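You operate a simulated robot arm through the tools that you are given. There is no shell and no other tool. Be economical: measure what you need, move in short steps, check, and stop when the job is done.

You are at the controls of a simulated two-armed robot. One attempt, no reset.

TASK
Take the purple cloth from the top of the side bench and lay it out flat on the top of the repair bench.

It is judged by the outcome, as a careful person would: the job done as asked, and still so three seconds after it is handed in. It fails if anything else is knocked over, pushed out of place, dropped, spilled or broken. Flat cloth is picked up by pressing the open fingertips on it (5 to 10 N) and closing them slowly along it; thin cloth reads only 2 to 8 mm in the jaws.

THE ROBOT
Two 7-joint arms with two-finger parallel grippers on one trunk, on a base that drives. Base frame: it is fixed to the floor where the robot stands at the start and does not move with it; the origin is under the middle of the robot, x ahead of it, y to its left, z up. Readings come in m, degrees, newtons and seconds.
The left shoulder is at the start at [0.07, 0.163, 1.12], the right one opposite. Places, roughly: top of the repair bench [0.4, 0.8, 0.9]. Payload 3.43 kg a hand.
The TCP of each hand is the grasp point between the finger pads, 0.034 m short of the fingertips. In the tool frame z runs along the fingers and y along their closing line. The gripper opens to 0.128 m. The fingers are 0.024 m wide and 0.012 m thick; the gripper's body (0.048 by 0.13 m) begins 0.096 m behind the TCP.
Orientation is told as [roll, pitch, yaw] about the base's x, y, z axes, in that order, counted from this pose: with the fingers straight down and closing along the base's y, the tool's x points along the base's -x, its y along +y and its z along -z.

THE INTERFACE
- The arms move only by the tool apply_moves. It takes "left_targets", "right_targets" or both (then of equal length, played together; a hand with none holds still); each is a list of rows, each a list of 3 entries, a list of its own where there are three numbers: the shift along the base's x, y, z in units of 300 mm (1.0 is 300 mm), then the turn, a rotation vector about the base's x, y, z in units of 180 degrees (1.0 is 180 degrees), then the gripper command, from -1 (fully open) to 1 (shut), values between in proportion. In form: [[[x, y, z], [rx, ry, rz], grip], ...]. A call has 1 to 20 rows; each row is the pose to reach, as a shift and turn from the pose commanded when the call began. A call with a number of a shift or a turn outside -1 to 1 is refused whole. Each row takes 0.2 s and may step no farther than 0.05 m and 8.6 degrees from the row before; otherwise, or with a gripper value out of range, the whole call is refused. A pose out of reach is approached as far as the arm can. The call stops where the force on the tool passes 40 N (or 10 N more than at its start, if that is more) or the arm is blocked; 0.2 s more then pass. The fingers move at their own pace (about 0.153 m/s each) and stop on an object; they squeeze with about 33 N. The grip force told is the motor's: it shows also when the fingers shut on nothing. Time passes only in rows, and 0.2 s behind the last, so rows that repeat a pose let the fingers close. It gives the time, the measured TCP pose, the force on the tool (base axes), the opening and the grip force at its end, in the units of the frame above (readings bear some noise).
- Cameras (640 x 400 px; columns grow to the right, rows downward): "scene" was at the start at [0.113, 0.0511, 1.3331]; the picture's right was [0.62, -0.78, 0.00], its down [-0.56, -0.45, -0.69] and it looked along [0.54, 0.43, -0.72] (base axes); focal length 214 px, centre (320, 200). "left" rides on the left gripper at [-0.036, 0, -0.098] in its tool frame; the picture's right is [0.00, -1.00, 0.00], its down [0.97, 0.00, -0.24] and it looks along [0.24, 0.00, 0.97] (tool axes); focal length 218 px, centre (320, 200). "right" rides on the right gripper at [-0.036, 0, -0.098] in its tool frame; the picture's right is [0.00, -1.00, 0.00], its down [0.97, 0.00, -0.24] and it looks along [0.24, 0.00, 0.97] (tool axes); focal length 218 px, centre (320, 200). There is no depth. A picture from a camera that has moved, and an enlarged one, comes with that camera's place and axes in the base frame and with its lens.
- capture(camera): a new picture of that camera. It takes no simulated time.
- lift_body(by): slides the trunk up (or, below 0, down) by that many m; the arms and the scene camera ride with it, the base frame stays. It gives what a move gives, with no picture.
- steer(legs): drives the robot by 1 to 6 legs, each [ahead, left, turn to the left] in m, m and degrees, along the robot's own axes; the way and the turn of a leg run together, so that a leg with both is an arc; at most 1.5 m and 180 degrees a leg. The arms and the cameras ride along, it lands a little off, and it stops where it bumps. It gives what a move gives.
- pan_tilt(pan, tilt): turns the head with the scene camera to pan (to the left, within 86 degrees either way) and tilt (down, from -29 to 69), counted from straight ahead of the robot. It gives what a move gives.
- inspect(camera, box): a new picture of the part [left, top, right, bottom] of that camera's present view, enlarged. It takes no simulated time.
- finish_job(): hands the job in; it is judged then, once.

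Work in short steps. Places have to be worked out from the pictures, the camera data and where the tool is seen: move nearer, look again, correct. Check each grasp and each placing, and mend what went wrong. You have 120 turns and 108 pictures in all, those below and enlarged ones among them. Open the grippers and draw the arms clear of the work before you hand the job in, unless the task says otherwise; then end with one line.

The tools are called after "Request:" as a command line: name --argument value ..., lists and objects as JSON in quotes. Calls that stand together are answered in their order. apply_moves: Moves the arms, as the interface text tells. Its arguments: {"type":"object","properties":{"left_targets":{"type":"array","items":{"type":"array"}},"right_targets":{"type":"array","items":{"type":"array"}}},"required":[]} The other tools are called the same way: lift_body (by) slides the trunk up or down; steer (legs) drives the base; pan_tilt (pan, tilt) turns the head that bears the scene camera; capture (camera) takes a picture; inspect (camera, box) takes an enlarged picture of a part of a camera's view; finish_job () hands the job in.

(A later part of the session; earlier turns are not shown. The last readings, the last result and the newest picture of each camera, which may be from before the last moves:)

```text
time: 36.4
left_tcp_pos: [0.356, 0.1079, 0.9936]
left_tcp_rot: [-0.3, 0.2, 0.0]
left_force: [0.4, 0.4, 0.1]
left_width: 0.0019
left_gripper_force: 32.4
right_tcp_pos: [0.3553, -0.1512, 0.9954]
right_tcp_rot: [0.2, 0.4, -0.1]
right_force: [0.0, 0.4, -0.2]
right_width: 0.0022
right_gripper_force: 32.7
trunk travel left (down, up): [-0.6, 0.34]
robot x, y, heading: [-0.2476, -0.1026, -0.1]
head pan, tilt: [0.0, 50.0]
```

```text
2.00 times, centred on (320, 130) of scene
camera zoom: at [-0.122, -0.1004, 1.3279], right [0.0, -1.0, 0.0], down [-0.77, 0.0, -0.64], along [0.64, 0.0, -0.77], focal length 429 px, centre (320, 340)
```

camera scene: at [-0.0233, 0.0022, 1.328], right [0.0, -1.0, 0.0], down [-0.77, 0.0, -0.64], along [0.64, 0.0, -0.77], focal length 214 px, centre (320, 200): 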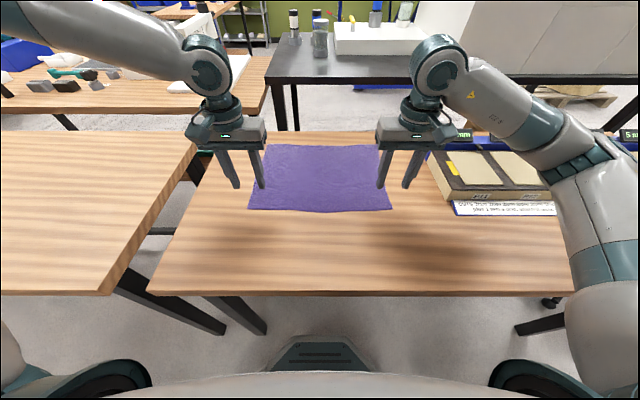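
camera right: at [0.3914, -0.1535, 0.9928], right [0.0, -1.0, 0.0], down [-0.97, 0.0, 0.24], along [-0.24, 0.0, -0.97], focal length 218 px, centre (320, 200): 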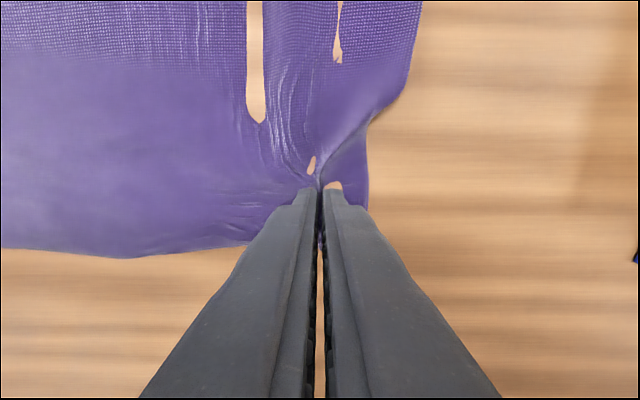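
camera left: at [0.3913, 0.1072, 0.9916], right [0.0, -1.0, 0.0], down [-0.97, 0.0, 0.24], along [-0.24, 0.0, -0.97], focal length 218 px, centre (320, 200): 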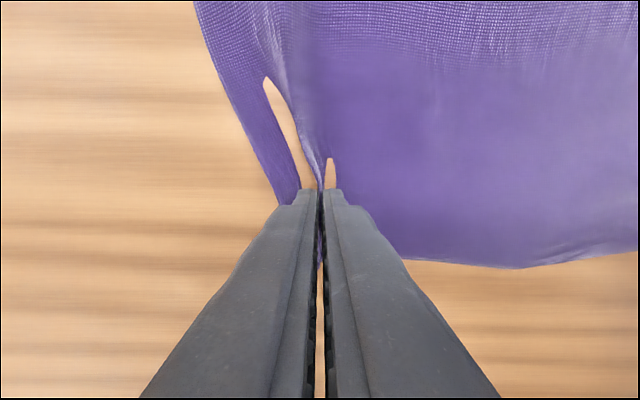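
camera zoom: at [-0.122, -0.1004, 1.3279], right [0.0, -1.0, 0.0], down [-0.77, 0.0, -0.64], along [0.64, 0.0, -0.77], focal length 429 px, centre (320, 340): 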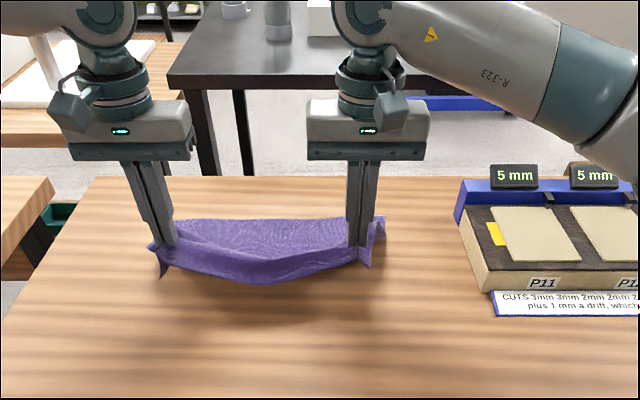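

The cloth hangs securely from both hands. I'll raise it by 0.2 m with the arms, then the trunk by 0.15 m for travel clearance.

Request:
apply_moves --left_targets '[[[0, 0, 0.1], [0, 0, 0], 1], [[0, 0, 0.2], [0, 0, 0], 1], [[0, 0, 0.3], [0, 0, 0], 1], [[0, 0, 0.4], [0, 0, 0], 1], [[0, 0, 0.5], [0, 0, 0], 1], [[0, 0, 0.6], [0, 0, 0], 1], [[0, 0, 0.68], [0, 0, 0], 1]]' --right_targets '[[[0, 0, 0.1], [0, 0, 0], 1], [[0, 0, 0.2], [0, 0, 0], 1], [[0, 0, 0.3], [0, 0, 0], 1], [[0, 0, 0.4], [0, 0, 0], 1], [[0, 0, 0.5], [0, 0, 0], 1], [[0, 0, 0.6], [0, 0, 0], 1], [[0, 0, 0.68], [0, 0, 0], 1]]'

Request:
lift_body --by 0.15

Request:
pan_tilt --pan 0 --tilt 35

Request:
capture --camera "scene"

```text
time: 38.0
left_tcp_pos: [0.3522, 0.1118, 1.1968]
left_tcp_rot: [-0.3, 0.3, 0.2]
left_force: [0.5, -0.8, -0.1]
left_width: 0.0016
left_gripper_force: 33.1
left hand out of reach, approached as far as the arm can: row 7
right_tcp_pos: [0.3567, -0.1511, 1.1968]
right_tcp_rot: [0.1, 0.4, -0.1]
right_force: [0.0, 0.2, -0.2]
right_width: 0.002
right_gripper_force: 32.4
trunk travel left (down, up): [-0.6, 0.34]
robot x, y, heading: [-0.2457, -0.1009, -0.3]
head pan, tilt: [0.0, 50.0]
```

```text
time: 39.8
left_tcp_pos: [0.3531, 0.1114, 1.3452]
left_tcp_rot: [-0.3, 0.2, 0.2]
left_force: [0.6, 0.6, -0.8]
left_width: 0.0019
left_gripper_force: 33.3
right_tcp_pos: [0.3568, -0.1513, 1.3467]
right_tcp_rot: [0.2, 0.4, -0.1]
right_force: [0.3, 0.2, -0.5]
right_width: 0.0019
right_gripper_force: 33.2
trunk travel left (down, up): [-0.75, 0.19]
robot x, y, heading: [-0.2515, -0.0966, 0.1]
head pan, tilt: [0.0, 50.0]
```

```text
time: 40.6
left_tcp_pos: [0.3526, 0.111, 1.3468]
left_tcp_rot: [-0.3, 0.2, 0.2]
left_force: [0.3, -0.8, 0.3]
left_width: 0.002
left_gripper_force: 32.5
right_tcp_pos: [0.3564, -0.1524, 1.3475]
right_tcp_rot: [0.2, 0.4, -0.1]
right_force: [-0.3, 0.1, -0.6]
right_width: 0.0018
right_gripper_force: 32.4
trunk travel left (down, up): [-0.75, 0.19]
robot x, y, heading: [-0.2493, -0.1001, -0.0]
head pan, tilt: [0.0, 35.0]
```

```text
79 pictures are left
camera scene: at [-0.11, -0.1005, 1.4995], right [0.0, -1.0, 0.0], down [-0.57, 0.0, -0.82], along [0.82, 0.0, -0.57], focal length 214 px, centre (320, 200)
```

scene: 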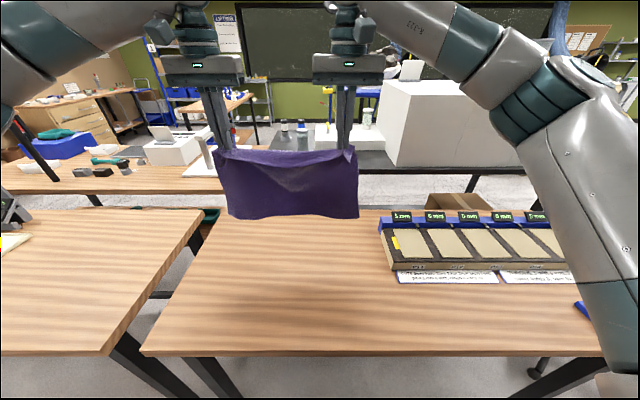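

The cloth hangs well-spread. I'll back away 0.15 m and drive 0.82 m left to stand before the repair bench.

Request:
steer --legs '[[-0.15, 0, 0], [0, 0.82, 0]]'

Request:
capture --camera "scene"

Request:
pan_tilt --pan 0 --tilt 62

Request:
capture --camera "scene"

```text
time: 45.9
left_tcp_pos: [0.2081, 0.924, 1.3462]
left_tcp_rot: [-0.1, 0.2, -0.5]
left_force: [0.6, -1.1, 0.0]
left_width: 0.0019
left_gripper_force: 33.1
right_tcp_pos: [0.209, 0.66, 1.3477]
right_tcp_rot: [0.2, 0.4, -0.8]
right_force: [0.0, -0.3, 0.5]
right_width: 0.002
right_gripper_force: 33.7
trunk travel left (down, up): [-0.75, 0.19]
robot x, y, heading: [-0.3957, 0.7161, -0.4]
head pan, tilt: [0.0, 35.0]
```

```text
78 pictures are left
camera scene: at [-0.2567, 0.7169, 1.4996], right [-0.01, -1.0, 0.0], down [-0.57, 0.01, -0.82], along [0.82, -0.01, -0.57], focal length 214 px, centre (320, 200)
```

scene: 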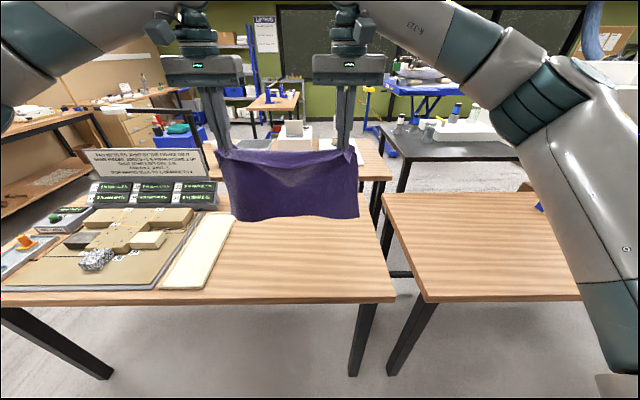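

```text
time: 46.8
left_tcp_pos: [0.2094, 0.9248, 1.3452]
left_tcp_rot: [-0.3, 0.1, -0.6]
left_force: [0.1, 0.6, 0.1]
left_width: 0.0018
left_gripper_force: 33.3
right_tcp_pos: [0.2101, 0.6624, 1.3468]
right_tcp_rot: [0.2, 0.5, -0.9]
right_force: [-0.1, -0.2, 0.0]
right_width: 0.0021
right_gripper_force: 33.1
trunk travel left (down, up): [-0.75, 0.19]
robot x, y, heading: [-0.3937, 0.7172, -0.3]
head pan, tilt: [0.0, 62.0]
```

```text
77 pictures are left
camera scene: at [-0.2803, 0.7178, 1.4631], right [-0.01, -1.0, 0.0], down [-0.88, 0.01, -0.47], along [0.47, -0.01, -0.88], focal length 214 px, centre (320, 200)
```

scene: 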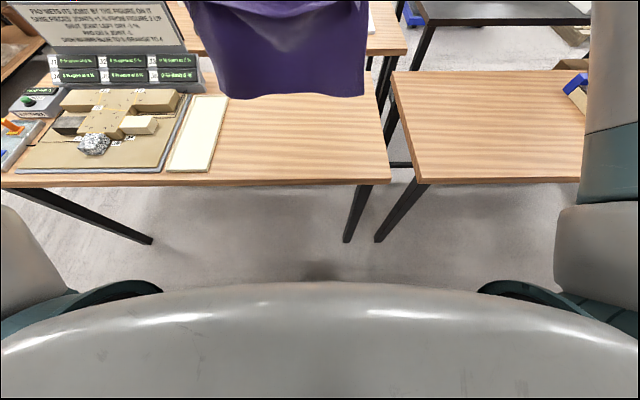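

The strip of fixtures' nearest edge is at y≈1.10 and the bench's right edge at y≈0.49; the cloth hangs between about 0.6 and 1.0, well centred. I'll advance 0.17 m and check.

Request:
steer --legs '[[0.17, 0, 0.3]]'

Request:
lift_body --by -0.12

Request:
pan_tilt --pan 0 --tilt 50

Request:
capture --camera "scene"

```text
time: 48.3
left_tcp_pos: [0.3773, 0.9252, 1.3471]
left_tcp_rot: [-0.3, 0.0, -0.2]
left_force: [0.0, -0.8, 0.6]
left_width: 0.0018
left_gripper_force: 33.7
right_tcp_pos: [0.3765, 0.662, 1.3489]
right_tcp_rot: [0.2, 0.2, -0.5]
right_force: [-0.4, 0.4, 0.2]
right_width: 0.0019
right_gripper_force: 32.8
trunk travel left (down, up): [-0.75, 0.19]
robot x, y, heading: [-0.2229, 0.7157, -0.3]
head pan, tilt: [0.0, 62.0]
```

```text
time: 49.8
left_tcp_pos: [0.3791, 0.9254, 1.2258]
left_tcp_rot: [-0.3, 0.1, -0.2]
left_force: [-0.5, 0.3, 0.3]
left_width: 0.0019
left_gripper_force: 32.2
right_tcp_pos: [0.3803, 0.6626, 1.2281]
right_tcp_rot: [0.2, 0.3, -0.4]
right_force: [-0.3, 0.2, -0.1]
right_width: 0.0023
right_gripper_force: 33.2
trunk travel left (down, up): [-0.63, 0.31]
robot x, y, heading: [-0.2249, 0.7166, -0.4]
head pan, tilt: [0.0, 62.0]
```

```text
time: 50.5
left_tcp_pos: [0.3787, 0.9267, 1.2262]
left_tcp_rot: [-0.4, 0.2, -0.2]
left_force: [-0.4, -0.6, -0.1]
left_width: 0.0019
left_gripper_force: 33.0
right_tcp_pos: [0.3798, 0.6628, 1.2273]
right_tcp_rot: [0.2, 0.3, -0.5]
right_force: [-0.6, -0.4, -0.8]
right_width: 0.0021
right_gripper_force: 33.1
trunk travel left (down, up): [-0.63, 0.31]
robot x, y, heading: [-0.2213, 0.7123, -0.4]
head pan, tilt: [0.0, 50.0]
```

```text
76 pictures are left
camera scene: at [-0.0967, 0.7169, 1.3578], right [-0.01, -1.0, 0.0], down [-0.77, 0.0, -0.64], along [0.64, 0.0, -0.77], focal length 214 px, centre (320, 200)
```

scene: 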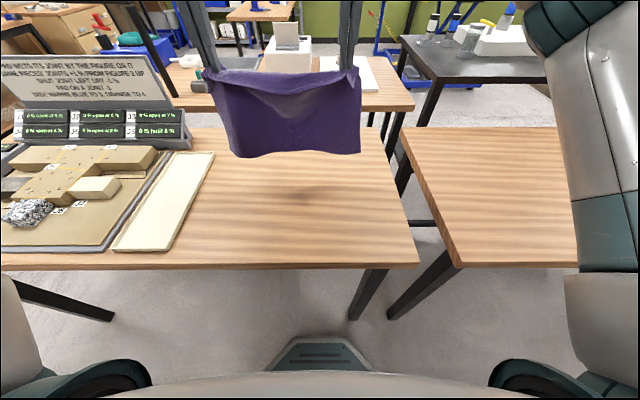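

Clear bench below the cloth. I'll extend both hands 0.16 m forward slowly to start laying from the far side.

Request:
apply_moves --left_targets '[[[0.08, 0, 0], [0, 0, 0], 1], [[0.16, 0, 0], [0, 0, 0], 1], [[0.24, 0, 0], [0, 0, 0], 1], [[0.32, 0, 0], [0, 0, 0], 1], [[0.4, 0, 0], [0, 0, 0], 1], [[0.48, 0, 0], [0, 0, 0], 1], [[0.53, 0, 0], [0, 0, 0], 1], [[0.53, 0, 0], [0, 0, 0], 1], [[0.53, 0, 0], [0, 0, 0], 1]]' --right_targets '[[[0.08, 0, 0], [0, 0, 0], 1], [[0.16, 0, 0], [0, 0, 0], 1], [[0.24, 0, 0], [0, 0, 0], 1], [[0.32, 0, 0], [0, 0, 0], 1], [[0.4, 0, 0], [0, 0, 0], 1], [[0.48, 0, 0], [0, 0, 0], 1], [[0.53, 0, 0], [0, 0, 0], 1], [[0.53, 0, 0], [0, 0, 0], 1], [[0.53, 0, 0], [0, 0, 0], 1]]'

Request:
capture --camera "scene"

```text
time: 51.3
left_tcp_pos: [0.4136, 0.9489, 1.2258]
left_tcp_rot: [-1.1, -0.1, -0.8]
left_force: [3.1, -16.5, -0.5]
left_width: 0.0019
left_gripper_force: 32.9
left hand out of reach, approached as far as the arm can: row 1, 2, 3
right_tcp_pos: [0.4429, 0.6724, 1.2282]
right_tcp_rot: [0.9, 0.2, 0.4]
right_force: [-3.4, 18.2, -0.2]
right_width: 0.0023
right_gripper_force: 33.0
trunk travel left (down, up): [-0.63, 0.31]
robot x, y, heading: [-0.2224, 0.7164, -0.5]
head pan, tilt: [0.0, 50.0]
stopped in row 3 (left hand): the force on the tool passed its limit (the readings are from after the stop); the commanded pose is now the measured one
```

```text
75 pictures are left
camera scene: at [-0.0959, 0.718, 1.3578], right [-0.01, -1.0, 0.0], down [-0.77, 0.0, -0.64], along [0.64, 0.0, -0.77], focal length 214 px, centre (320, 200)
```

scene: 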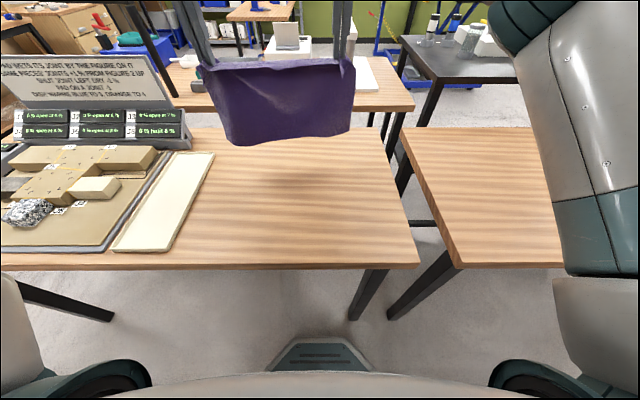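

Left hit its lateral reach limit (about 20° to its side), tensioning the cloth. I'll relieve the tension, then shift the robot 0.1 m right so the hands work further left relative to it.

Request:
apply_moves --left_targets '[[[0, 0, 0], [0, 0, 0], 1], [[0, 0, 0], [0, 0, 0], 1]]' --right_targets '[[[-0.05, 0.02, 0], [0, 0, 0], 1], [[-0.097, 0.028, 0], [0, 0, 0], 1]]'

Request:
steer --legs '[[0, -0.1, 0.4]]'

Request:
apply_moves --left_targets '[[[0, 0.1, 0], [0, 0, 0], 1], [[0, 0.2, 0], [0, 0, 0], 1], [[0, 0.28, 0], [0, 0, 0], 1], [[0, 0.28, 0], [0, 0, 0], 1]]' --right_targets '[[[0, 0.1, 0], [0, 0, 0], 1], [[0, 0.2, 0], [0, 0, 0], 1], [[0, 0.28, 0], [0, 0, 0], 1], [[0, 0.28, 0], [0, 0, 0], 1]]'

```text
time: 51.9
left_tcp_pos: [0.4133, 0.9513, 1.2262]
left_tcp_rot: [-0.8, 0.1, -0.4]
left_force: [-0.7, -8.0, 0.2]
left_width: 0.0022
left_gripper_force: 32.9
right_tcp_pos: [0.4139, 0.6753, 1.2288]
right_tcp_rot: [0.8, 0.3, 0.1]
right_force: [-0.7, 7.4, -0.7]
right_width: 0.0022
right_gripper_force: 32.9
trunk travel left (down, up): [-0.63, 0.31]
robot x, y, heading: [-0.2236, 0.7179, 0.0]
head pan, tilt: [0.0, 50.0]
```

```text
time: 53.1
left_tcp_pos: [0.4101, 0.8566, 1.2272]
left_tcp_rot: [-0.8, 0.0, -0.2]
left_force: [0.8, -4.9, 0.1]
left_width: 0.0017
left_gripper_force: 32.8
right_tcp_pos: [0.4145, 0.5825, 1.2294]
right_tcp_rot: [0.8, 0.3, 0.6]
right_force: [-0.2, 5.1, -0.4]
right_width: 0.002
right_gripper_force: 33.5
trunk travel left (down, up): [-0.63, 0.31]
robot x, y, heading: [-0.2239, 0.622, -0.1]
head pan, tilt: [0.0, 50.0]
```

```text
time: 54.1
left_tcp_pos: [0.4101, 0.9391, 1.2277]
left_tcp_rot: [-0.8, 0.0, -0.1]
left_force: [0.6, -4.8, 0.3]
left_width: 0.002
left_gripper_force: 33.1
right_tcp_pos: [0.4144, 0.6675, 1.2281]
right_tcp_rot: [0.7, 0.3, 0.5]
right_force: [-0.4, 4.5, -0.4]
right_width: 0.002
right_gripper_force: 33.4
trunk travel left (down, up): [-0.63, 0.31]
robot x, y, heading: [-0.2232, 0.6174, -0.0]
head pan, tilt: [0.0, 50.0]
```

Tension is now light (5 N) and reach should be good. Extending forward 0.13 m, with 4 mm less spread.

Request:
apply_moves --left_targets '[[[0.07, -0.007, 0], [0, 0, 0], 1], [[0.14, -0.007, 0], [0, 0, 0], 1], [[0.21, -0.007, 0], [0, 0, 0], 1], [[0.28, -0.007, 0], [0, 0, 0], 1], [[0.35, -0.007, 0], [0, 0, 0], 1], [[0.42, -0.007, 0], [0, 0, 0], 1], [[0.42, -0.007, 0], [0, 0, 0], 1], [[0.42, -0.007, 0], [0, 0, 0], 1]]' --right_targets '[[[0.07, 0.007, 0], [0, 0, 0], 1], [[0.14, 0.007, 0], [0, 0, 0], 1], [[0.21, 0.007, 0], [0, 0, 0], 1], [[0.28, 0.007, 0], [0, 0, 0], 1], [[0.35, 0.007, 0], [0, 0, 0], 1], [[0.42, 0.007, 0], [0, 0, 0], 1], [[0.42, 0.007, 0], [0, 0, 0], 1], [[0.42, 0.007, 0], [0, 0, 0], 1]]'

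Request:
capture --camera "scene"

```text
time: 55.5
left_tcp_pos: [0.4701, 0.944, 1.2193]
left_tcp_rot: [-1.4, -0.2, -0.8]
left_force: [2.3, -17.3, -0.6]
left_width: 0.0021
left_gripper_force: 32.9
left hand out of reach, approached as far as the arm can: row 3, 4, 5, 6, 7
right_tcp_pos: [0.4936, 0.6657, 1.214]
right_tcp_rot: [1.1, 0.4, 1.6]
right_force: [-2.0, 18.0, -0.4]
right_width: 0.0021
right_gripper_force: 32.9
right hand out of reach, approached as far as the arm can: row 4, 5, 6, 7
trunk travel left (down, up): [-0.63, 0.31]
robot x, y, heading: [-0.2252, 0.6169, 0.1]
head pan, tilt: [0.0, 50.0]
stopped in row 7 (left hand): the force on the tool passed its limit (the readings are from after the stop); the commanded pose is now the measured one
```

```text
74 pictures are left
camera scene: at [-0.0965, 0.6202, 1.3578], right [0.0, -1.0, 0.0], down [-0.77, 0.0, -0.64], along [0.64, 0.0, -0.77], focal length 214 px, centre (320, 200)
```

scene: 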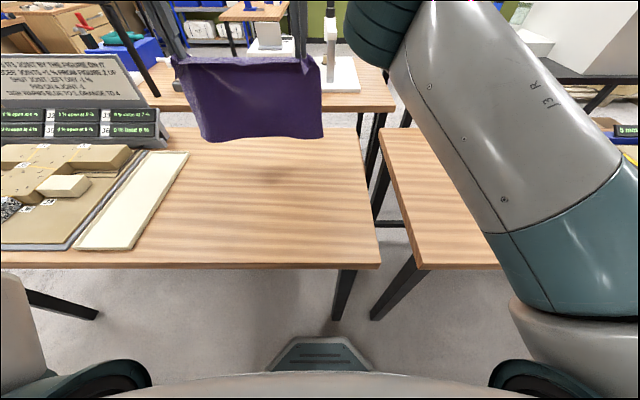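

Outward reach is limited at this height relative to the shoulders. I'll relieve the tension, raise the trunk 0.29 m, and then lower the hands relative to it.

Request:
apply_moves --left_targets '[[[0, -0.01, 0], [0.004, 0, 0], 1], [[-0.03, -0.015, 0], [0.007, 0, 0.004], 1]]' --right_targets '[[[-0.05, 0.01, 0.01], [-0.004, 0, 0], 1], [[-0.11, 0.015, 0.017], [-0.006, 0, -0.009], 1]]'

Request:
lift_body --by 0.29

```text
time: 56.1
left_tcp_pos: [0.4602, 0.9403, 1.22]
left_tcp_rot: [0.2, -0.2, 0.3]
left_force: [-0.2, -0.6, -0.3]
left_width: 0.0018
left_gripper_force: 32.9
left hand out of reach, approached as far as the arm can: row 1
right_tcp_pos: [0.4748, 0.6821, 1.2279]
right_tcp_rot: [-0.1, 0.3, -0.6]
right_force: [-0.2, -1.1, 0.1]
right_width: 0.0019
right_gripper_force: 33.4
right hand out of reach, approached as far as the arm can: row 1, 2
trunk travel left (down, up): [-0.63, 0.31]
robot x, y, heading: [-0.2255, 0.6168, 0.1]
head pan, tilt: [0.0, 50.0]
```

```text
time: 59.0
left_tcp_pos: [0.4616, 0.9393, 1.5097]
left_tcp_rot: [0.0, -0.3, 0.1]
left_force: [-0.1, 0.2, 0.3]
left_width: 0.0018
left_gripper_force: 33.2
right_tcp_pos: [0.4757, 0.6852, 1.5164]
right_tcp_rot: [0.0, 0.3, -0.3]
right_force: [0.6, -0.9, -0.2]
right_width: 0.0019
right_gripper_force: 33.0
trunk travel left (down, up): [-0.92, 0.02]
robot x, y, heading: [-0.2245, 0.6214, -0.0]
head pan, tilt: [0.0, 50.0]
```

Now lowering the arms ~0.29 m relative to the raised trunk while moving forward to x≈0.54.

Request:
apply_moves --left_targets '[[[0, 0, -0.12], [0, 0, 0], 1], [[0, 0, -0.24], [0, 0, 0], 1], [[0, 0, -0.36], [0, 0, 0], 1], [[0, 0, -0.48], [0, 0, 0], 1], [[0, 0, -0.6], [0, 0, 0], 1], [[0, 0, -0.72], [0, 0, 0], 1], [[0.05, 0, -0.84], [0, 0, 0], 1], [[0.11, 0, -0.93], [0, 0, 0], 1], [[0.18, 0, -0.93], [0, 0, 0], 1], [[0.26, -0.01, -0.93], [0, 0, 0], 1], [[0.26, -0.01, -0.93], [0, 0, 0], 1], [[0.26, -0.01, -0.93], [0, 0, 0], 1]]' --right_targets '[[[0, 0, -0.12], [0, 0, 0], 1], [[0, 0, -0.24], [0, 0, 0], 1], [[0, 0, -0.36], [0, 0, 0], 1], [[0, 0, -0.48], [0, 0, 0], 1], [[0, 0, -0.6], [0, 0, 0], 1], [[0, 0, -0.72], [0, 0, 0], 1], [[0.03, 0, -0.84], [0, 0, 0], 1], [[0.07, -0.02, -0.95], [0, 0, 0], 1], [[0.14, -0.04, -0.95], [0, 0, 0], 1], [[0.215, -0.05, -0.95], [0, 0, 0], 1], [[0.215, -0.05, -0.95], [0, 0, 0], 1], [[0.215, -0.05, -0.95], [0, 0, 0], 1]]'

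Request:
capture --camera "scene"

```text
time: 61.6
left_tcp_pos: [0.4978, 0.9488, 1.242]
left_tcp_rot: [-0.1, -0.4, 0.0]
left_force: [4.8, -26.5, -0.9]
left_width: 0.002
left_gripper_force: 32.8
left hand out of reach, approached as far as the arm can: row 9, 10, 11, 12
right_tcp_pos: [0.5387, 0.6732, 1.2338]
right_tcp_rot: [0.3, 0.4, -0.1]
right_force: [-4.9, 25.9, 1.7]
right_width: 0.0021
right_gripper_force: 33.7
trunk travel left (down, up): [-0.92, 0.02]
robot x, y, heading: [-0.2269, 0.6182, 0.1]
head pan, tilt: [0.0, 50.0]
```

```text
73 pictures are left
camera scene: at [-0.0972, 0.6181, 1.6479], right [0.0, -1.0, 0.0], down [-0.77, 0.0, -0.64], along [0.64, 0.0, -0.77], focal length 214 px, centre (320, 200)
```

scene: 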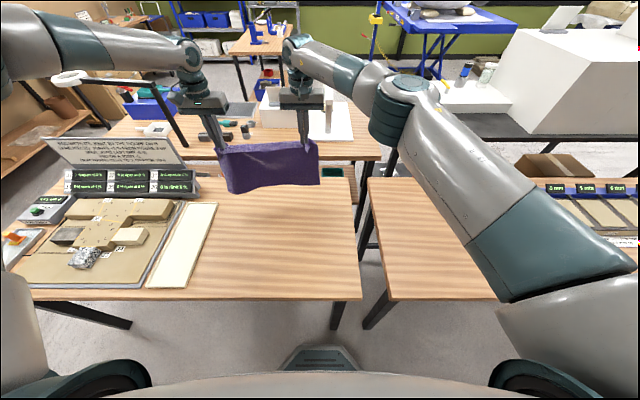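

Left caps out near x≈0.498; tension rose. I'll bring both hands back to x≈0.495 with a spread of 0.267 m.

Request:
apply_moves --left_targets '[[[-0.08, 0, 0], [0, 0, 0], 1], [[-0.15, 0.007, 0], [0, 0, 0], 1], [[-0.15, 0.007, 0], [0, 0, 0], 1]]' --right_targets '[[[-0.1, 0.01, 0], [0, 0, 0], 1], [[-0.15, 0.013, 0], [0, 0, 0], 1], [[-0.15, 0.013, 0], [0, 0, 0], 1]]'

Request:
inspect --camera "scene" --box '[160, 80, 400, 230]'

```text
time: 62.4
left_tcp_pos: [0.4514, 0.9523, 1.2394]
left_tcp_rot: [0.0, -0.2, 0.1]
left_force: [5.3, -27.0, -2.4]
left_width: 0.0022
left_gripper_force: 33.4
right_tcp_pos: [0.4953, 0.6771, 1.232]
right_tcp_rot: [0.0, 0.4, -0.4]
right_force: [-6.3, 28.0, 0.1]
right_width: 0.0021
right_gripper_force: 33.4
trunk travel left (down, up): [-0.92, 0.02]
robot x, y, heading: [-0.2215, 0.6207, -0.1]
head pan, tilt: [0.0, 50.0]
```

```text
2.67 times, centred on (280, 155) of scene
camera zoom: at [-0.0956, 0.6197, 1.6477], right [0.0, -1.0, 0.0], down [-0.77, 0.0, -0.64], along [0.64, 0.0, -0.77], focal length 572 px, centre (427, 320)
```

zoom: 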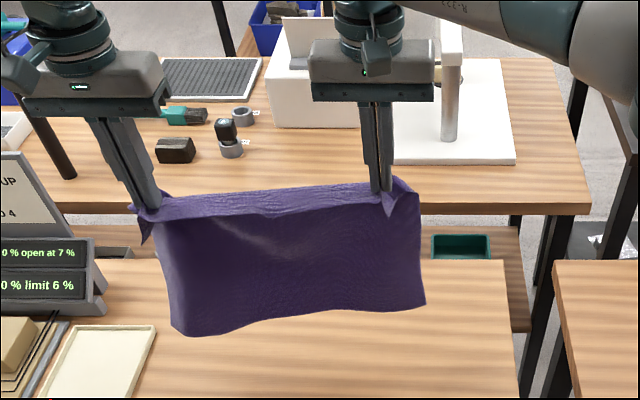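

Shifts are relative to the reached pose. I'll bring the left forward 0.042 m and inward to match the right.

Request:
apply_moves --left_targets '[[[0.07, -0.03, -0.01], [0, 0, 0], 1], [[0.14, -0.043, -0.023], [0, 0, 0], 1], [[0.14, -0.043, -0.023], [0, 0, 0], 1]]' --right_targets '[[[0, 0, 0], [0, 0, 0], 1], [[0, 0, 0], [0, 0, 0], 1], [[0, 0, 0], [0, 0, 0], 1]]'

Request:
inspect --camera "scene" --box '[160, 80, 400, 230]'

```text
time: 63.2
left_tcp_pos: [0.4915, 0.941, 1.2343]
left_tcp_rot: [0.2, -0.3, 0.2]
left_force: [-0.3, -1.5, 0.5]
left_width: 0.0017
left_gripper_force: 33.1
left hand out of reach, approached as far as the arm can: row 2, 3
right_tcp_pos: [0.495, 0.6744, 1.2319]
right_tcp_rot: [-0.2, 0.3, -0.6]
right_force: [0.5, 0.6, -1.1]
right_width: 0.0022
right_gripper_force: 32.5
trunk travel left (down, up): [-0.92, 0.02]
robot x, y, heading: [-0.2205, 0.6154, 0.0]
head pan, tilt: [0.0, 50.0]
```

```text
2.67 times, centred on (280, 155) of scene
camera zoom: at [-0.0976, 0.6198, 1.6479], right [0.0, -1.0, 0.0], down [-0.77, 0.0, -0.64], along [0.64, 0.0, -0.77], focal length 572 px, centre (427, 320)
```

zoom: 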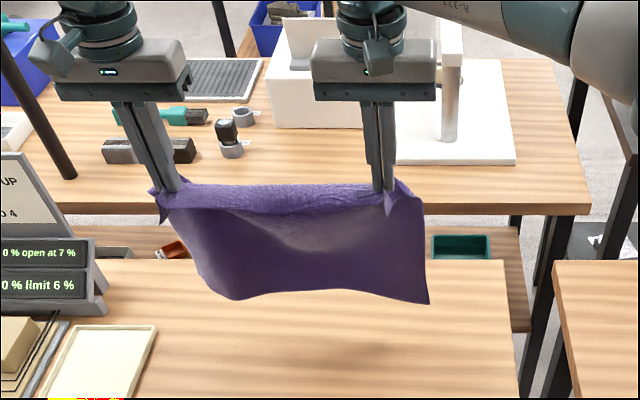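

The cloth hangs evenly with little tension. I'll lower the trunk 5 cm so the hem just reaches the bench.

Request:
lift_body --by -0.05

Request:
inspect --camera "scene" --box '[160, 80, 400, 230]'

```text
time: 64.2
left_tcp_pos: [0.4914, 0.939, 1.1867]
left_tcp_rot: [0.2, -0.3, 0.1]
left_force: [0.5, 0.1, -0.6]
left_width: 0.002
left_gripper_force: 33.2
right_tcp_pos: [0.496, 0.6726, 1.1829]
right_tcp_rot: [0.0, 0.3, -0.4]
right_force: [-0.1, -0.8, -0.4]
right_width: 0.0026
right_gripper_force: 33.2
trunk travel left (down, up): [-0.87, 0.07]
robot x, y, heading: [-0.2266, 0.6171, -0.2]
head pan, tilt: [0.0, 50.0]
```

```text
2.67 times, centred on (280, 155) of scene
camera zoom: at [-0.0973, 0.6182, 1.5979], right [0.0, -1.0, 0.0], down [-0.77, 0.0, -0.64], along [0.64, 0.0, -0.77], focal length 572 px, centre (427, 320)
```

zoom: 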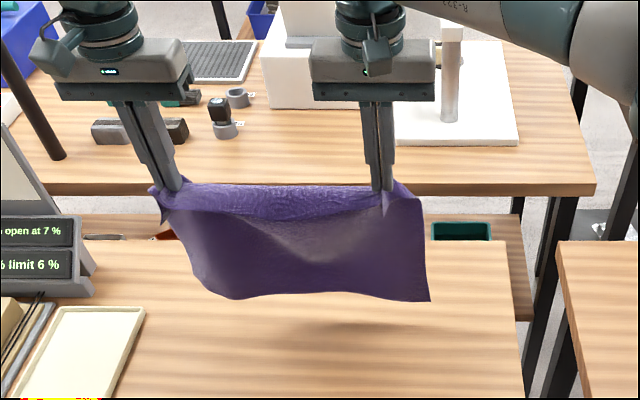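

The hem is still about 7 cm above the bench. Lowering the trunk another 7 cm.

Request:
lift_body --by -0.07

Request:
inspect --camera "scene" --box '[160, 80, 400, 230]'

```text
time: 65.2
left_tcp_pos: [0.4913, 0.9399, 1.115]
left_tcp_rot: [0.1, -0.3, 0.1]
left_force: [-0.4, 0.0, -0.5]
left_width: 0.002
left_gripper_force: 32.9
right_tcp_pos: [0.4958, 0.6743, 1.1113]
right_tcp_rot: [0.0, 0.2, -0.4]
right_force: [-0.2, -0.6, 0.0]
right_width: 0.0021
right_gripper_force: 32.9
trunk travel left (down, up): [-0.8, 0.14]
robot x, y, heading: [-0.2207, 0.6197, -0.1]
head pan, tilt: [0.0, 50.0]
```

```text
2.67 times, centred on (280, 155) of scene
camera zoom: at [-0.097, 0.6186, 1.5279], right [0.0, -1.0, 0.0], down [-0.77, 0.0, -0.64], along [0.64, 0.0, -0.77], focal length 572 px, centre (427, 320)
```

zoom: 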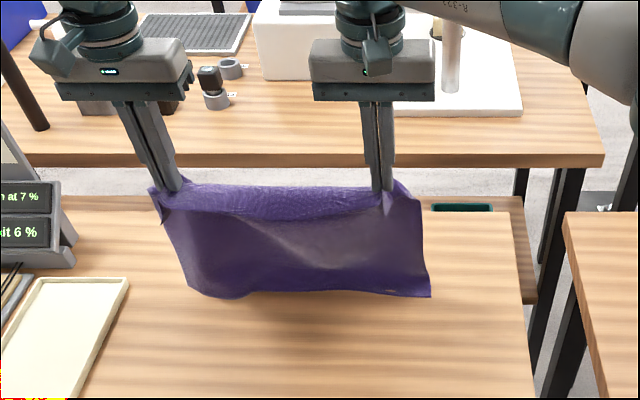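

The hem is touching. Now I'll pull back and down together, half-way, at a gentle pace.

Request:
apply_moves --left_targets '[[[-0.04, 0, -0.03], [0, 0, 0], 1], [[-0.08, 0, -0.06], [0, 0, 0], 1], [[-0.12, 0, -0.09], [0, 0, 0], 1], [[-0.16, 0, -0.12], [0, 0, 0], 1], [[-0.2, 0, -0.16], [0, 0, 0], 1], [[-0.24, 0, -0.2], [0, 0, 0], 1], [[-0.28, 0, -0.24], [0, 0, 0], 1], [[-0.32, 0, -0.28], [0, 0, 0], 1], [[-0.36, 0, -0.32], [0, 0, 0], 1], [[-0.4, 0, -0.36], [0, 0, 0], 1]]' --right_targets '[[[-0.04, 0, -0.03], [0, 0, 0], 1], [[-0.08, 0, -0.06], [0, 0, 0], 1], [[-0.12, 0, -0.09], [0, 0, 0], 1], [[-0.16, 0, -0.12], [0, 0, 0], 1], [[-0.2, 0, -0.16], [0, 0, 0], 1], [[-0.24, 0, -0.2], [0, 0, 0], 1], [[-0.28, 0, -0.24], [0, 0, 0], 1], [[-0.32, 0, -0.28], [0, 0, 0], 1], [[-0.36, 0, -0.32], [0, 0, 0], 1], [[-0.4, 0, -0.36], [0, 0, 0], 1]]'

Request:
inspect --camera "scene" --box '[160, 80, 400, 230]'

```text
time: 67.4
left_tcp_pos: [0.3699, 0.939, 1.0076]
left_tcp_rot: [-0.1, -0.3, 0.0]
left_force: [-0.2, 0.4, -0.2]
left_width: 0.0017
left_gripper_force: 32.7
right_tcp_pos: [0.3748, 0.6728, 1.0028]
right_tcp_rot: [-0.1, 0.3, -0.5]
right_force: [0.3, -0.1, -0.1]
right_width: 0.0024
right_gripper_force: 33.3
trunk travel left (down, up): [-0.8, 0.14]
robot x, y, heading: [-0.2268, 0.6151, 0.1]
head pan, tilt: [0.0, 50.0]
```

```text
2.67 times, centred on (280, 155) of scene
camera zoom: at [-0.0972, 0.6188, 1.5279], right [0.0, -1.0, 0.0], down [-0.77, 0.0, -0.64], along [0.64, 0.0, -0.77], focal length 572 px, centre (427, 320)
```

zoom: 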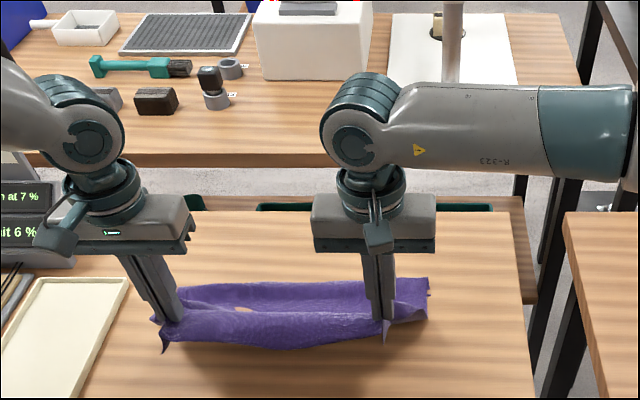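

The far part is laid and staying put. Continue back and down, stopping just above the surface.

Request:
apply_moves --left_targets '[[[-0.04, 0, -0.035], [0, 0, 0], 1], [[-0.08, 0, -0.07], [0, 0, 0], 1], [[-0.12, 0, -0.105], [0, 0, 0], 1], [[-0.16, 0, -0.14], [0, 0, 0], 1], [[-0.2, 0, -0.175], [0, 0, 0], 1], [[-0.24, 0, -0.21], [0, 0, 0], 1], [[-0.28, 0, -0.245], [0, 0, 0], 1], [[-0.32, 0, -0.28], [0, 0, 0], 1], [[-0.36, 0, -0.305], [0, 0, 0], 1], [[-0.4, 0, -0.325], [0, 0, 0], 1], [[-0.42, 0, -0.325], [0, 0, 0], 1]]' --right_targets '[[[-0.04, 0, -0.035], [0, 0, 0], 1], [[-0.08, 0, -0.07], [0, 0, 0], 1], [[-0.12, 0, -0.1], [0, 0, 0], 1], [[-0.16, 0, -0.13], [0, 0, 0], 1], [[-0.2, 0, -0.165], [0, 0, 0], 1], [[-0.24, 0, -0.2], [0, 0, 0], 1], [[-0.28, 0, -0.235], [0, 0, 0], 1], [[-0.32, 0, -0.27], [0, 0, 0], 1], [[-0.36, 0, -0.29], [0, 0, 0], 1], [[-0.4, 0, -0.31], [0, 0, 0], 1], [[-0.42, 0, -0.31], [0, 0, 0], 1]]'

Request:
capture --camera "scene"

Request:
capture --camera "left"

Request:
capture --camera "right"

```text
time: 69.8
left_tcp_pos: [0.245, 0.9402, 0.9096]
left_tcp_rot: [0.0, -0.5, 0.1]
left_force: [0.4, -0.3, -0.2]
left_width: 0.0019
left_gripper_force: 33.5
right_tcp_pos: [0.2491, 0.6736, 0.9112]
right_tcp_rot: [-0.1, 0.3, -0.5]
right_force: [0.1, 0.0, -0.3]
right_width: 0.002
right_gripper_force: 32.9
trunk travel left (down, up): [-0.8, 0.14]
robot x, y, heading: [-0.2244, 0.6205, 0.2]
head pan, tilt: [0.0, 50.0]
```

```text
67 pictures are left
camera scene: at [-0.0972, 0.6188, 1.5279], right [0.0, -1.0, 0.0], down [-0.77, 0.0, -0.64], along [0.64, 0.0, -0.77], focal length 214 px, centre (320, 200)
```

scene: 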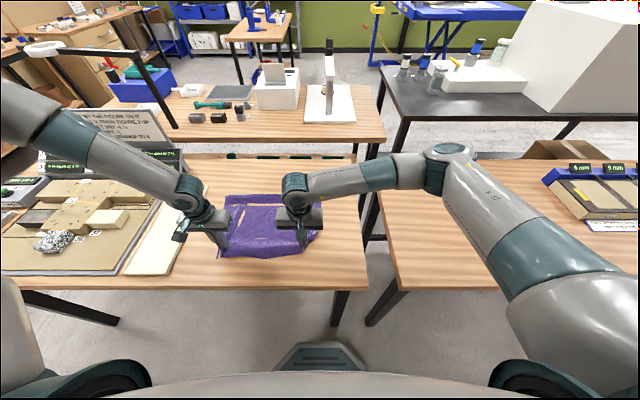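

```text
66 pictures are left
camera left: at [0.2803, 0.9389, 1.006], right [0.0, -1.0, 0.0], down [-0.97, 0.0, 0.23], along [-0.23, 0.0, -0.97], focal length 218 px, centre (320, 200)
```

left: 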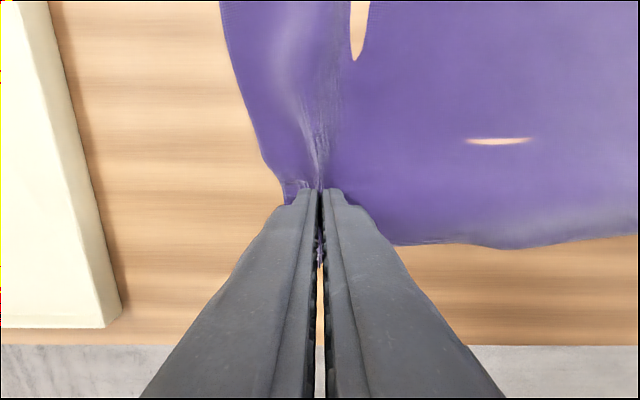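

```text
65 pictures are left
camera right: at [0.2857, 0.6739, 1.0085], right [-0.01, -1.0, 0.0], down [-0.97, 0.01, 0.25], along [-0.25, 0.0, -0.97], focal length 218 px, centre (320, 200)
```

right: 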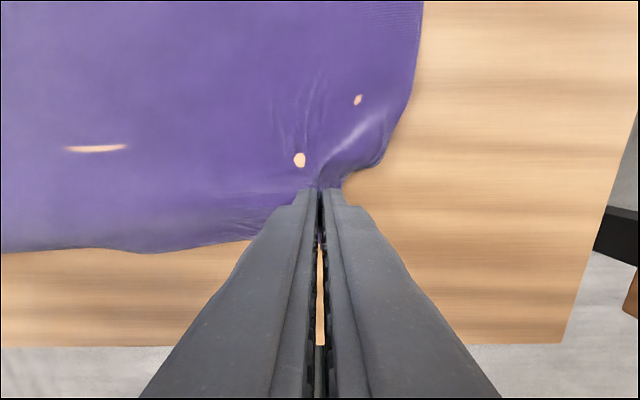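

The cloth is laid with small folds at the grips. I'll lower the last ~13 mm to light contact while pulling back slightly.

Request:
apply_moves --left_targets '[[[-0.02, 0, -0.015], [0, 0, 0], 1], [[-0.04, 0, -0.03], [0, 0, 0], 1], [[-0.05, 0, -0.042], [0, 0, 0], 1], [[-0.05, 0, -0.042], [0, 0, 0], 1]]' --right_targets '[[[-0.02, 0, -0.015], [0, 0, 0], 1], [[-0.04, 0, -0.03], [0, 0, 0], 1], [[-0.05, 0, -0.047], [0, 0, 0], 1], [[-0.05, 0, -0.047], [0, 0, 0], 1]]'

```text
time: 70.8
left_tcp_pos: [0.2295, 0.9394, 0.8969]
left_tcp_rot: [0.0, -0.4, 0.1]
left_force: [0.1, -0.8, 0.1]
left_width: 0.0018
left_gripper_force: 33.0
right_tcp_pos: [0.2341, 0.6744, 0.8962]
right_tcp_rot: [-0.1, 0.2, -0.4]
right_force: [0.1, 0.5, 0.4]
right_width: 0.0023
right_gripper_force: 33.0
trunk travel left (down, up): [-0.8, 0.14]
robot x, y, heading: [-0.2228, 0.6197, 0.0]
head pan, tilt: [0.0, 50.0]
```

Not yet in contact; lowering 3 mm more.

Request:
apply_moves --left_targets '[[[0, 0, -0.005], [0, 0, 0], 1], [[0, 0, -0.009], [0, 0, 0], 1], [[0, 0, -0.009], [0, 0, 0], 1]]' --right_targets '[[[0, 0, -0.005], [0, 0, 0], 1], [[0, 0, -0.009], [0, 0, 0], 1], [[0, 0, -0.009], [0, 0, 0], 1]]'

```text
time: 71.6
left_tcp_pos: [0.2291, 0.9398, 0.8973]
left_tcp_rot: [0.0, -0.4, 0.1]
left_force: [0.6, -2.0, -0.6]
left_width: 0.002
left_gripper_force: 32.7
left hand out of reach, approached as far as the arm can: row 2
right_tcp_pos: [0.2341, 0.6743, 0.8951]
right_tcp_rot: [0.1, 0.1, -0.4]
right_force: [5.1, 0.6, 22.5]
right_width: 0.0022
right_gripper_force: 33.5
trunk travel left (down, up): [-0.8, 0.14]
robot x, y, heading: [-0.2248, 0.6138, -0.0]
head pan, tilt: [0.0, 50.0]
```

Right is in contact (22 N); left can't go lower by arm. I'll raise right ~1 mm relative and lower the trunk 2 mm so that both touch lightly.

Request:
apply_moves --right_targets '[[[0, 0, 0.01], [0, 0, 0], 1], [[0, 0, 0.011], [0, 0, 0], 1]]'

Request:
lift_body --by -0.003

```text
time: 72.2
left_tcp_pos: [0.2304, 0.9412, 0.8971]
left_tcp_rot: [0.1, -0.4, 0.0]
left_force: [-0.6, -1.8, 0.4]
left_width: 0.002
left_gripper_force: 32.6
right_tcp_pos: [0.2341, 0.6725, 0.8964]
right_tcp_rot: [-0.1, 0.5, -0.5]
right_force: [0.1, 1.6, 0.6]
right_width: 0.0021
right_gripper_force: 32.9
trunk travel left (down, up): [-0.8, 0.14]
robot x, y, heading: [-0.2239, 0.6166, -0.1]
head pan, tilt: [0.0, 50.0]
```

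```text
time: 72.8
left_tcp_pos: [0.2299, 0.9386, 0.8943]
left_tcp_rot: [0.1, -0.4, 0.1]
left_force: [0.2, 0.3, 11.2]
left_width: 0.0019
left_gripper_force: 32.7
right_tcp_pos: [0.2338, 0.674, 0.8973]
right_tcp_rot: [0.1, 0.2, -0.4]
right_force: [-0.3, -0.7, 11.4]
right_width: 0.0023
right_gripper_force: 32.8
trunk travel left (down, up): [-0.797, 0.143]
robot x, y, heading: [-0.2259, 0.6185, 0.4]
head pan, tilt: [0.0, 50.0]
```

Both press at 11 N. Now open slowly, reversing the pinch so the gathered cloth spreads out.

Request:
apply_moves --left_targets '[[[0, 0, 0], [0, 0, 0], 0.94], [[0, 0, 0], [0, 0, 0], 0.88], [[0, 0, 0], [0, 0, 0], 0.82], [[0, 0, 0], [0, 0, 0], 0.76], [[0, 0, 0], [0, 0, 0], 0.7], [[0, 0, 0], [0, 0, 0], 0.64], [[0, 0, 0], [0, 0, 0], 0.58], [[0, 0, 0], [0, 0, 0], 0.52], [[0, 0, 0], [0, 0, 0], 0.46], [[0, 0, 0], [0, 0, 0], 0.4], [[0, 0, 0], [0, 0, 0], 0.34], [[0, 0, 0], [0, 0, 0], 0.28], [[0, 0, 0], [0, 0, 0], 0.22], [[0, 0, 0], [0, 0, 0], 0.16], [[0, 0, 0], [0, 0, 0], 0.1], [[0, 0, 0], [0, 0, 0], 0.04], [[0, 0, 0], [0, 0, 0], 0.0], [[0, 0, 0], [0, 0, 0], -0.05], [[0, 0, 0], [0, 0, 0], -0.1]]' --right_targets '[[[0, 0, 0], [0, 0, 0], 0.95], [[0, 0, 0], [0, 0, 0], 0.9], [[0, 0, 0], [0, 0, 0], 0.85], [[0, 0, 0], [0, 0, 0], 0.8], [[0, 0, 0], [0, 0, 0], 0.76], [[0, 0, 0], [0, 0, 0], 0.72], [[0, 0, 0], [0, 0, 0], 0.68], [[0, 0, 0], [0, 0, 0], 0.64], [[0, 0, 0], [0, 0, 0], 0.6], [[0, 0, 0], [0, 0, 0], 0.56], [[0, 0, 0], [0, 0, 0], 0.52], [[0, 0, 0], [0, 0, 0], 0.48], [[0, 0, 0], [0, 0, 0], 0.44], [[0, 0, 0], [0, 0, 0], 0.4], [[0, 0, 0], [0, 0, 0], 0.36], [[0, 0, 0], [0, 0, 0], 0.32], [[0, 0, 0], [0, 0, 0], 0.28], [[0, 0, 0], [0, 0, 0], 0.24], [[0, 0, 0], [0, 0, 0], 0.2]]'

Request:
capture --camera "left"

Request:
capture --camera "right"

```text
time: 76.8
left_tcp_pos: [0.2283, 0.9407, 0.8956]
left_tcp_rot: [0.2, -0.4, 0.3]
left_force: [0.5, 4.5, 22.5]
left_width: 0.0618
left_gripper_force: 0.1
right_tcp_pos: [0.2324, 0.6739, 0.8965]
right_tcp_rot: [0.0, 0.2, -0.4]
right_force: [-0.1, 3.1, 14.2]
right_width: 0.0491
right_gripper_force: 0.0
trunk travel left (down, up): [-0.797, 0.143]
robot x, y, heading: [-0.2231, 0.6203, 0.1]
head pan, tilt: [0.0, 50.0]
```

```text
64 pictures are left
camera left: at [0.2637, 0.94, 0.9919], right [0.0, -1.0, 0.0], down [-0.97, 0.0, 0.23], along [-0.23, 0.0, -0.97], focal length 218 px, centre (320, 200)
```

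left: 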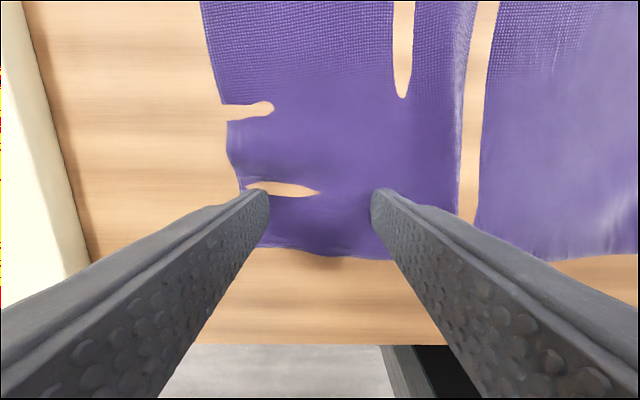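

```text
63 pictures are left
camera right: at [0.2688, 0.674, 0.9932], right [-0.01, -1.0, 0.0], down [-0.97, 0.01, 0.24], along [-0.24, 0.0, -0.97], focal length 218 px, centre (320, 200)
```

right: 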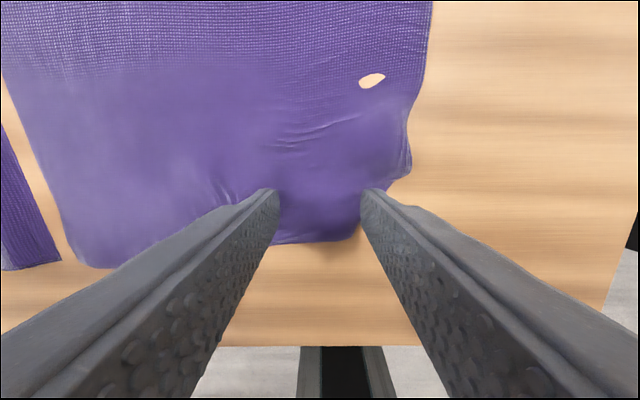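

Both released. I'll lift both hands straight up and inspect how flat the cloth is.

Request:
apply_moves --left_targets '[[[0, 0, 0.03], [0, 0, 0], -0.1], [[0, 0, 0.1], [0, 0, 0], -0.1], [[0, 0, 0.23], [0, 0, 0], -0.1], [[0, 0, 0.36], [0, 0, 0], -0.1], [[0, 0, 0.5], [0, 0, 0], -0.1], [[0, 0, 0.63], [0, 0, 0], -0.1]]' --right_targets '[[[0, 0, 0.03], [0, 0, 0], 0.2], [[0, 0, 0.1], [0, 0, 0], 0.2], [[0, 0, 0.23], [0, 0, 0], 0.2], [[0, 0, 0.36], [0, 0, 0], 0.2], [[0, 0, 0.5], [0, 0, 0], 0.2], [[0, 0, 0.63], [0, 0, 0], 0.2]]'

Request:
capture --camera "left"

Request:
capture --camera "right"

Request:
inspect --camera "scene" --box '[160, 140, 400, 290]'

```text
time: 78.2
left_tcp_pos: [0.2263, 0.9403, 1.0844]
left_tcp_rot: [0.0, -0.3, 0.0]
left_force: [0.4, -0.5, 0.3]
left_width: 0.0707
left_gripper_force: 0.1
right_tcp_pos: [0.2322, 0.672, 1.0861]
right_tcp_rot: [0.1, 0.4, -0.4]
right_force: [-0.5, -0.4, 0.0]
right_width: 0.0514
right_gripper_force: 0.1
trunk travel left (down, up): [-0.797, 0.143]
robot x, y, heading: [-0.2239, 0.6175, -0.1]
head pan, tilt: [0.0, 50.0]
```

```text
62 pictures are left
camera left: at [0.2617, 0.9406, 1.1817], right [0.0, -1.0, 0.0], down [-0.97, 0.0, 0.23], along [-0.23, 0.0, -0.97], focal length 218 px, centre (320, 200)
```

left: 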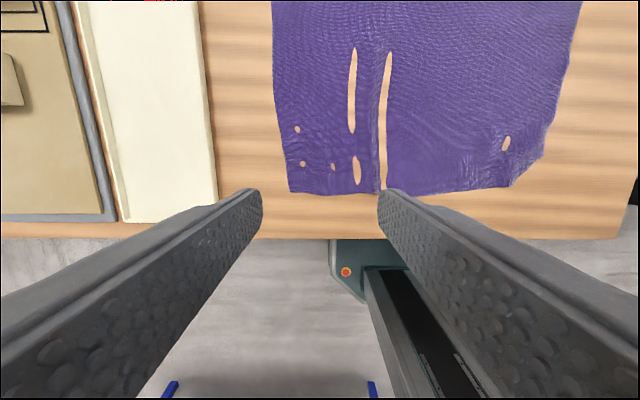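

```text
61 pictures are left
camera right: at [0.2678, 0.6719, 1.1827], right [-0.01, -1.0, 0.0], down [-0.97, 0.01, 0.24], along [-0.24, 0.0, -0.97], focal length 218 px, centre (320, 200)
```

right: 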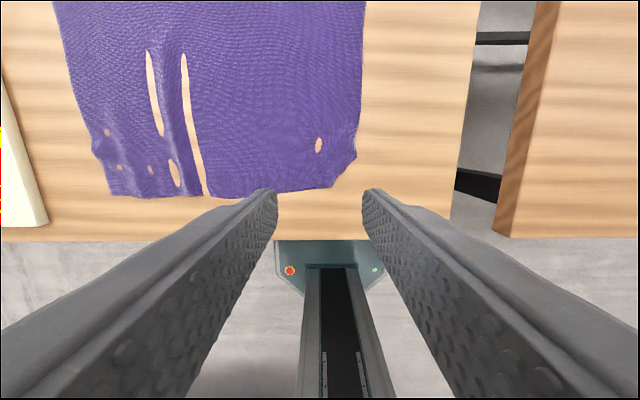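

```text
2.67 times, centred on (280, 215) of scene
camera zoom: at [-0.0993, 0.6187, 1.5249], right [0.0, -1.0, 0.0], down [-0.77, 0.0, -0.64], along [0.64, 0.0, -0.77], focal length 572 px, centre (427, 160)
```

zoom: 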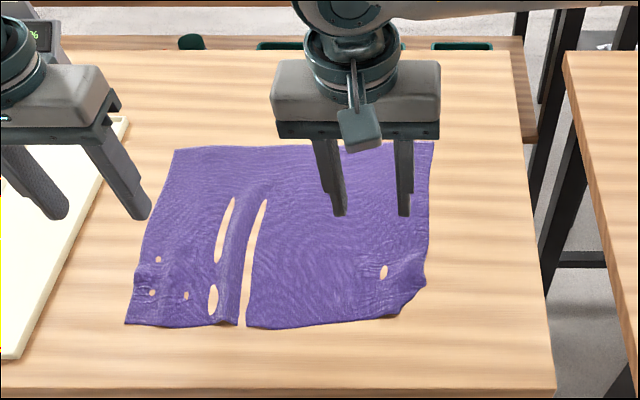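

The cloth is mostly flat, but has a ridge near y≈0.87 (near-left) and a wrinkled near-right corner. I'll close the left fingers and press left of the ridge, to smooth it outward; first approach.

Request:
apply_moves --left_targets '[[[0.08, 0.01, -0.1], [0, 0, 0], 1], [[0.163, 0.017, -0.22], [0, 0, 0], 1], [[0.163, 0.017, -0.34], [0, 0, 0], 1], [[0.163, 0.017, -0.46], [0, 0, 0], 1], [[0.163, 0.017, -0.57], [0, 0, 0], 1], [[0.163, 0.017, -0.6], [0, 0, 0], 1], [[0.163, 0.017, -0.615], [0, 0, 0], 1]]'

Request:
capture --camera "left"

```text
time: 79.8
left_tcp_pos: [0.278, 0.9477, 0.9009]
left_tcp_rot: [-0.1, -0.3, 0.2]
left_force: [1.2, -0.6, -0.5]
left_width: 0.0
left_gripper_force: 32.4
left hand out of reach, approached as far as the arm can: row 7
right_tcp_pos: [0.2332, 0.6719, 1.0843]
right_tcp_rot: [-0.1, 0.3, -0.4]
right_force: [0.3, -0.1, -0.3]
right_width: 0.0512
right_gripper_force: 0.0
trunk travel left (down, up): [-0.797, 0.143]
robot x, y, heading: [-0.2245, 0.6207, 0.3]
head pan, tilt: [0.0, 50.0]
```

```text
59 pictures are left
camera left: at [0.314, 0.9476, 0.9968], right [0.0, -1.0, 0.0], down [-0.97, 0.0, 0.23], along [-0.23, 0.0, -0.97], focal length 218 px, centre (320, 200)
```

left: 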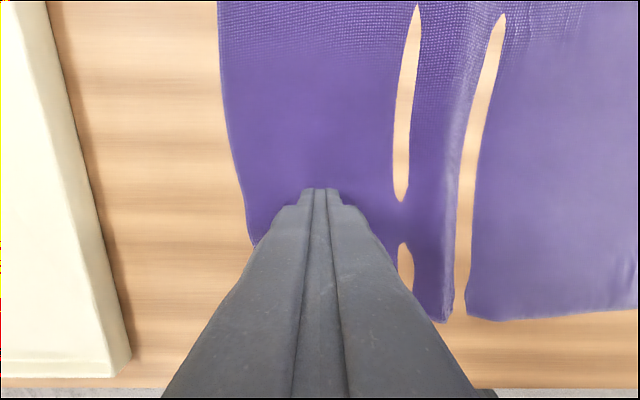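

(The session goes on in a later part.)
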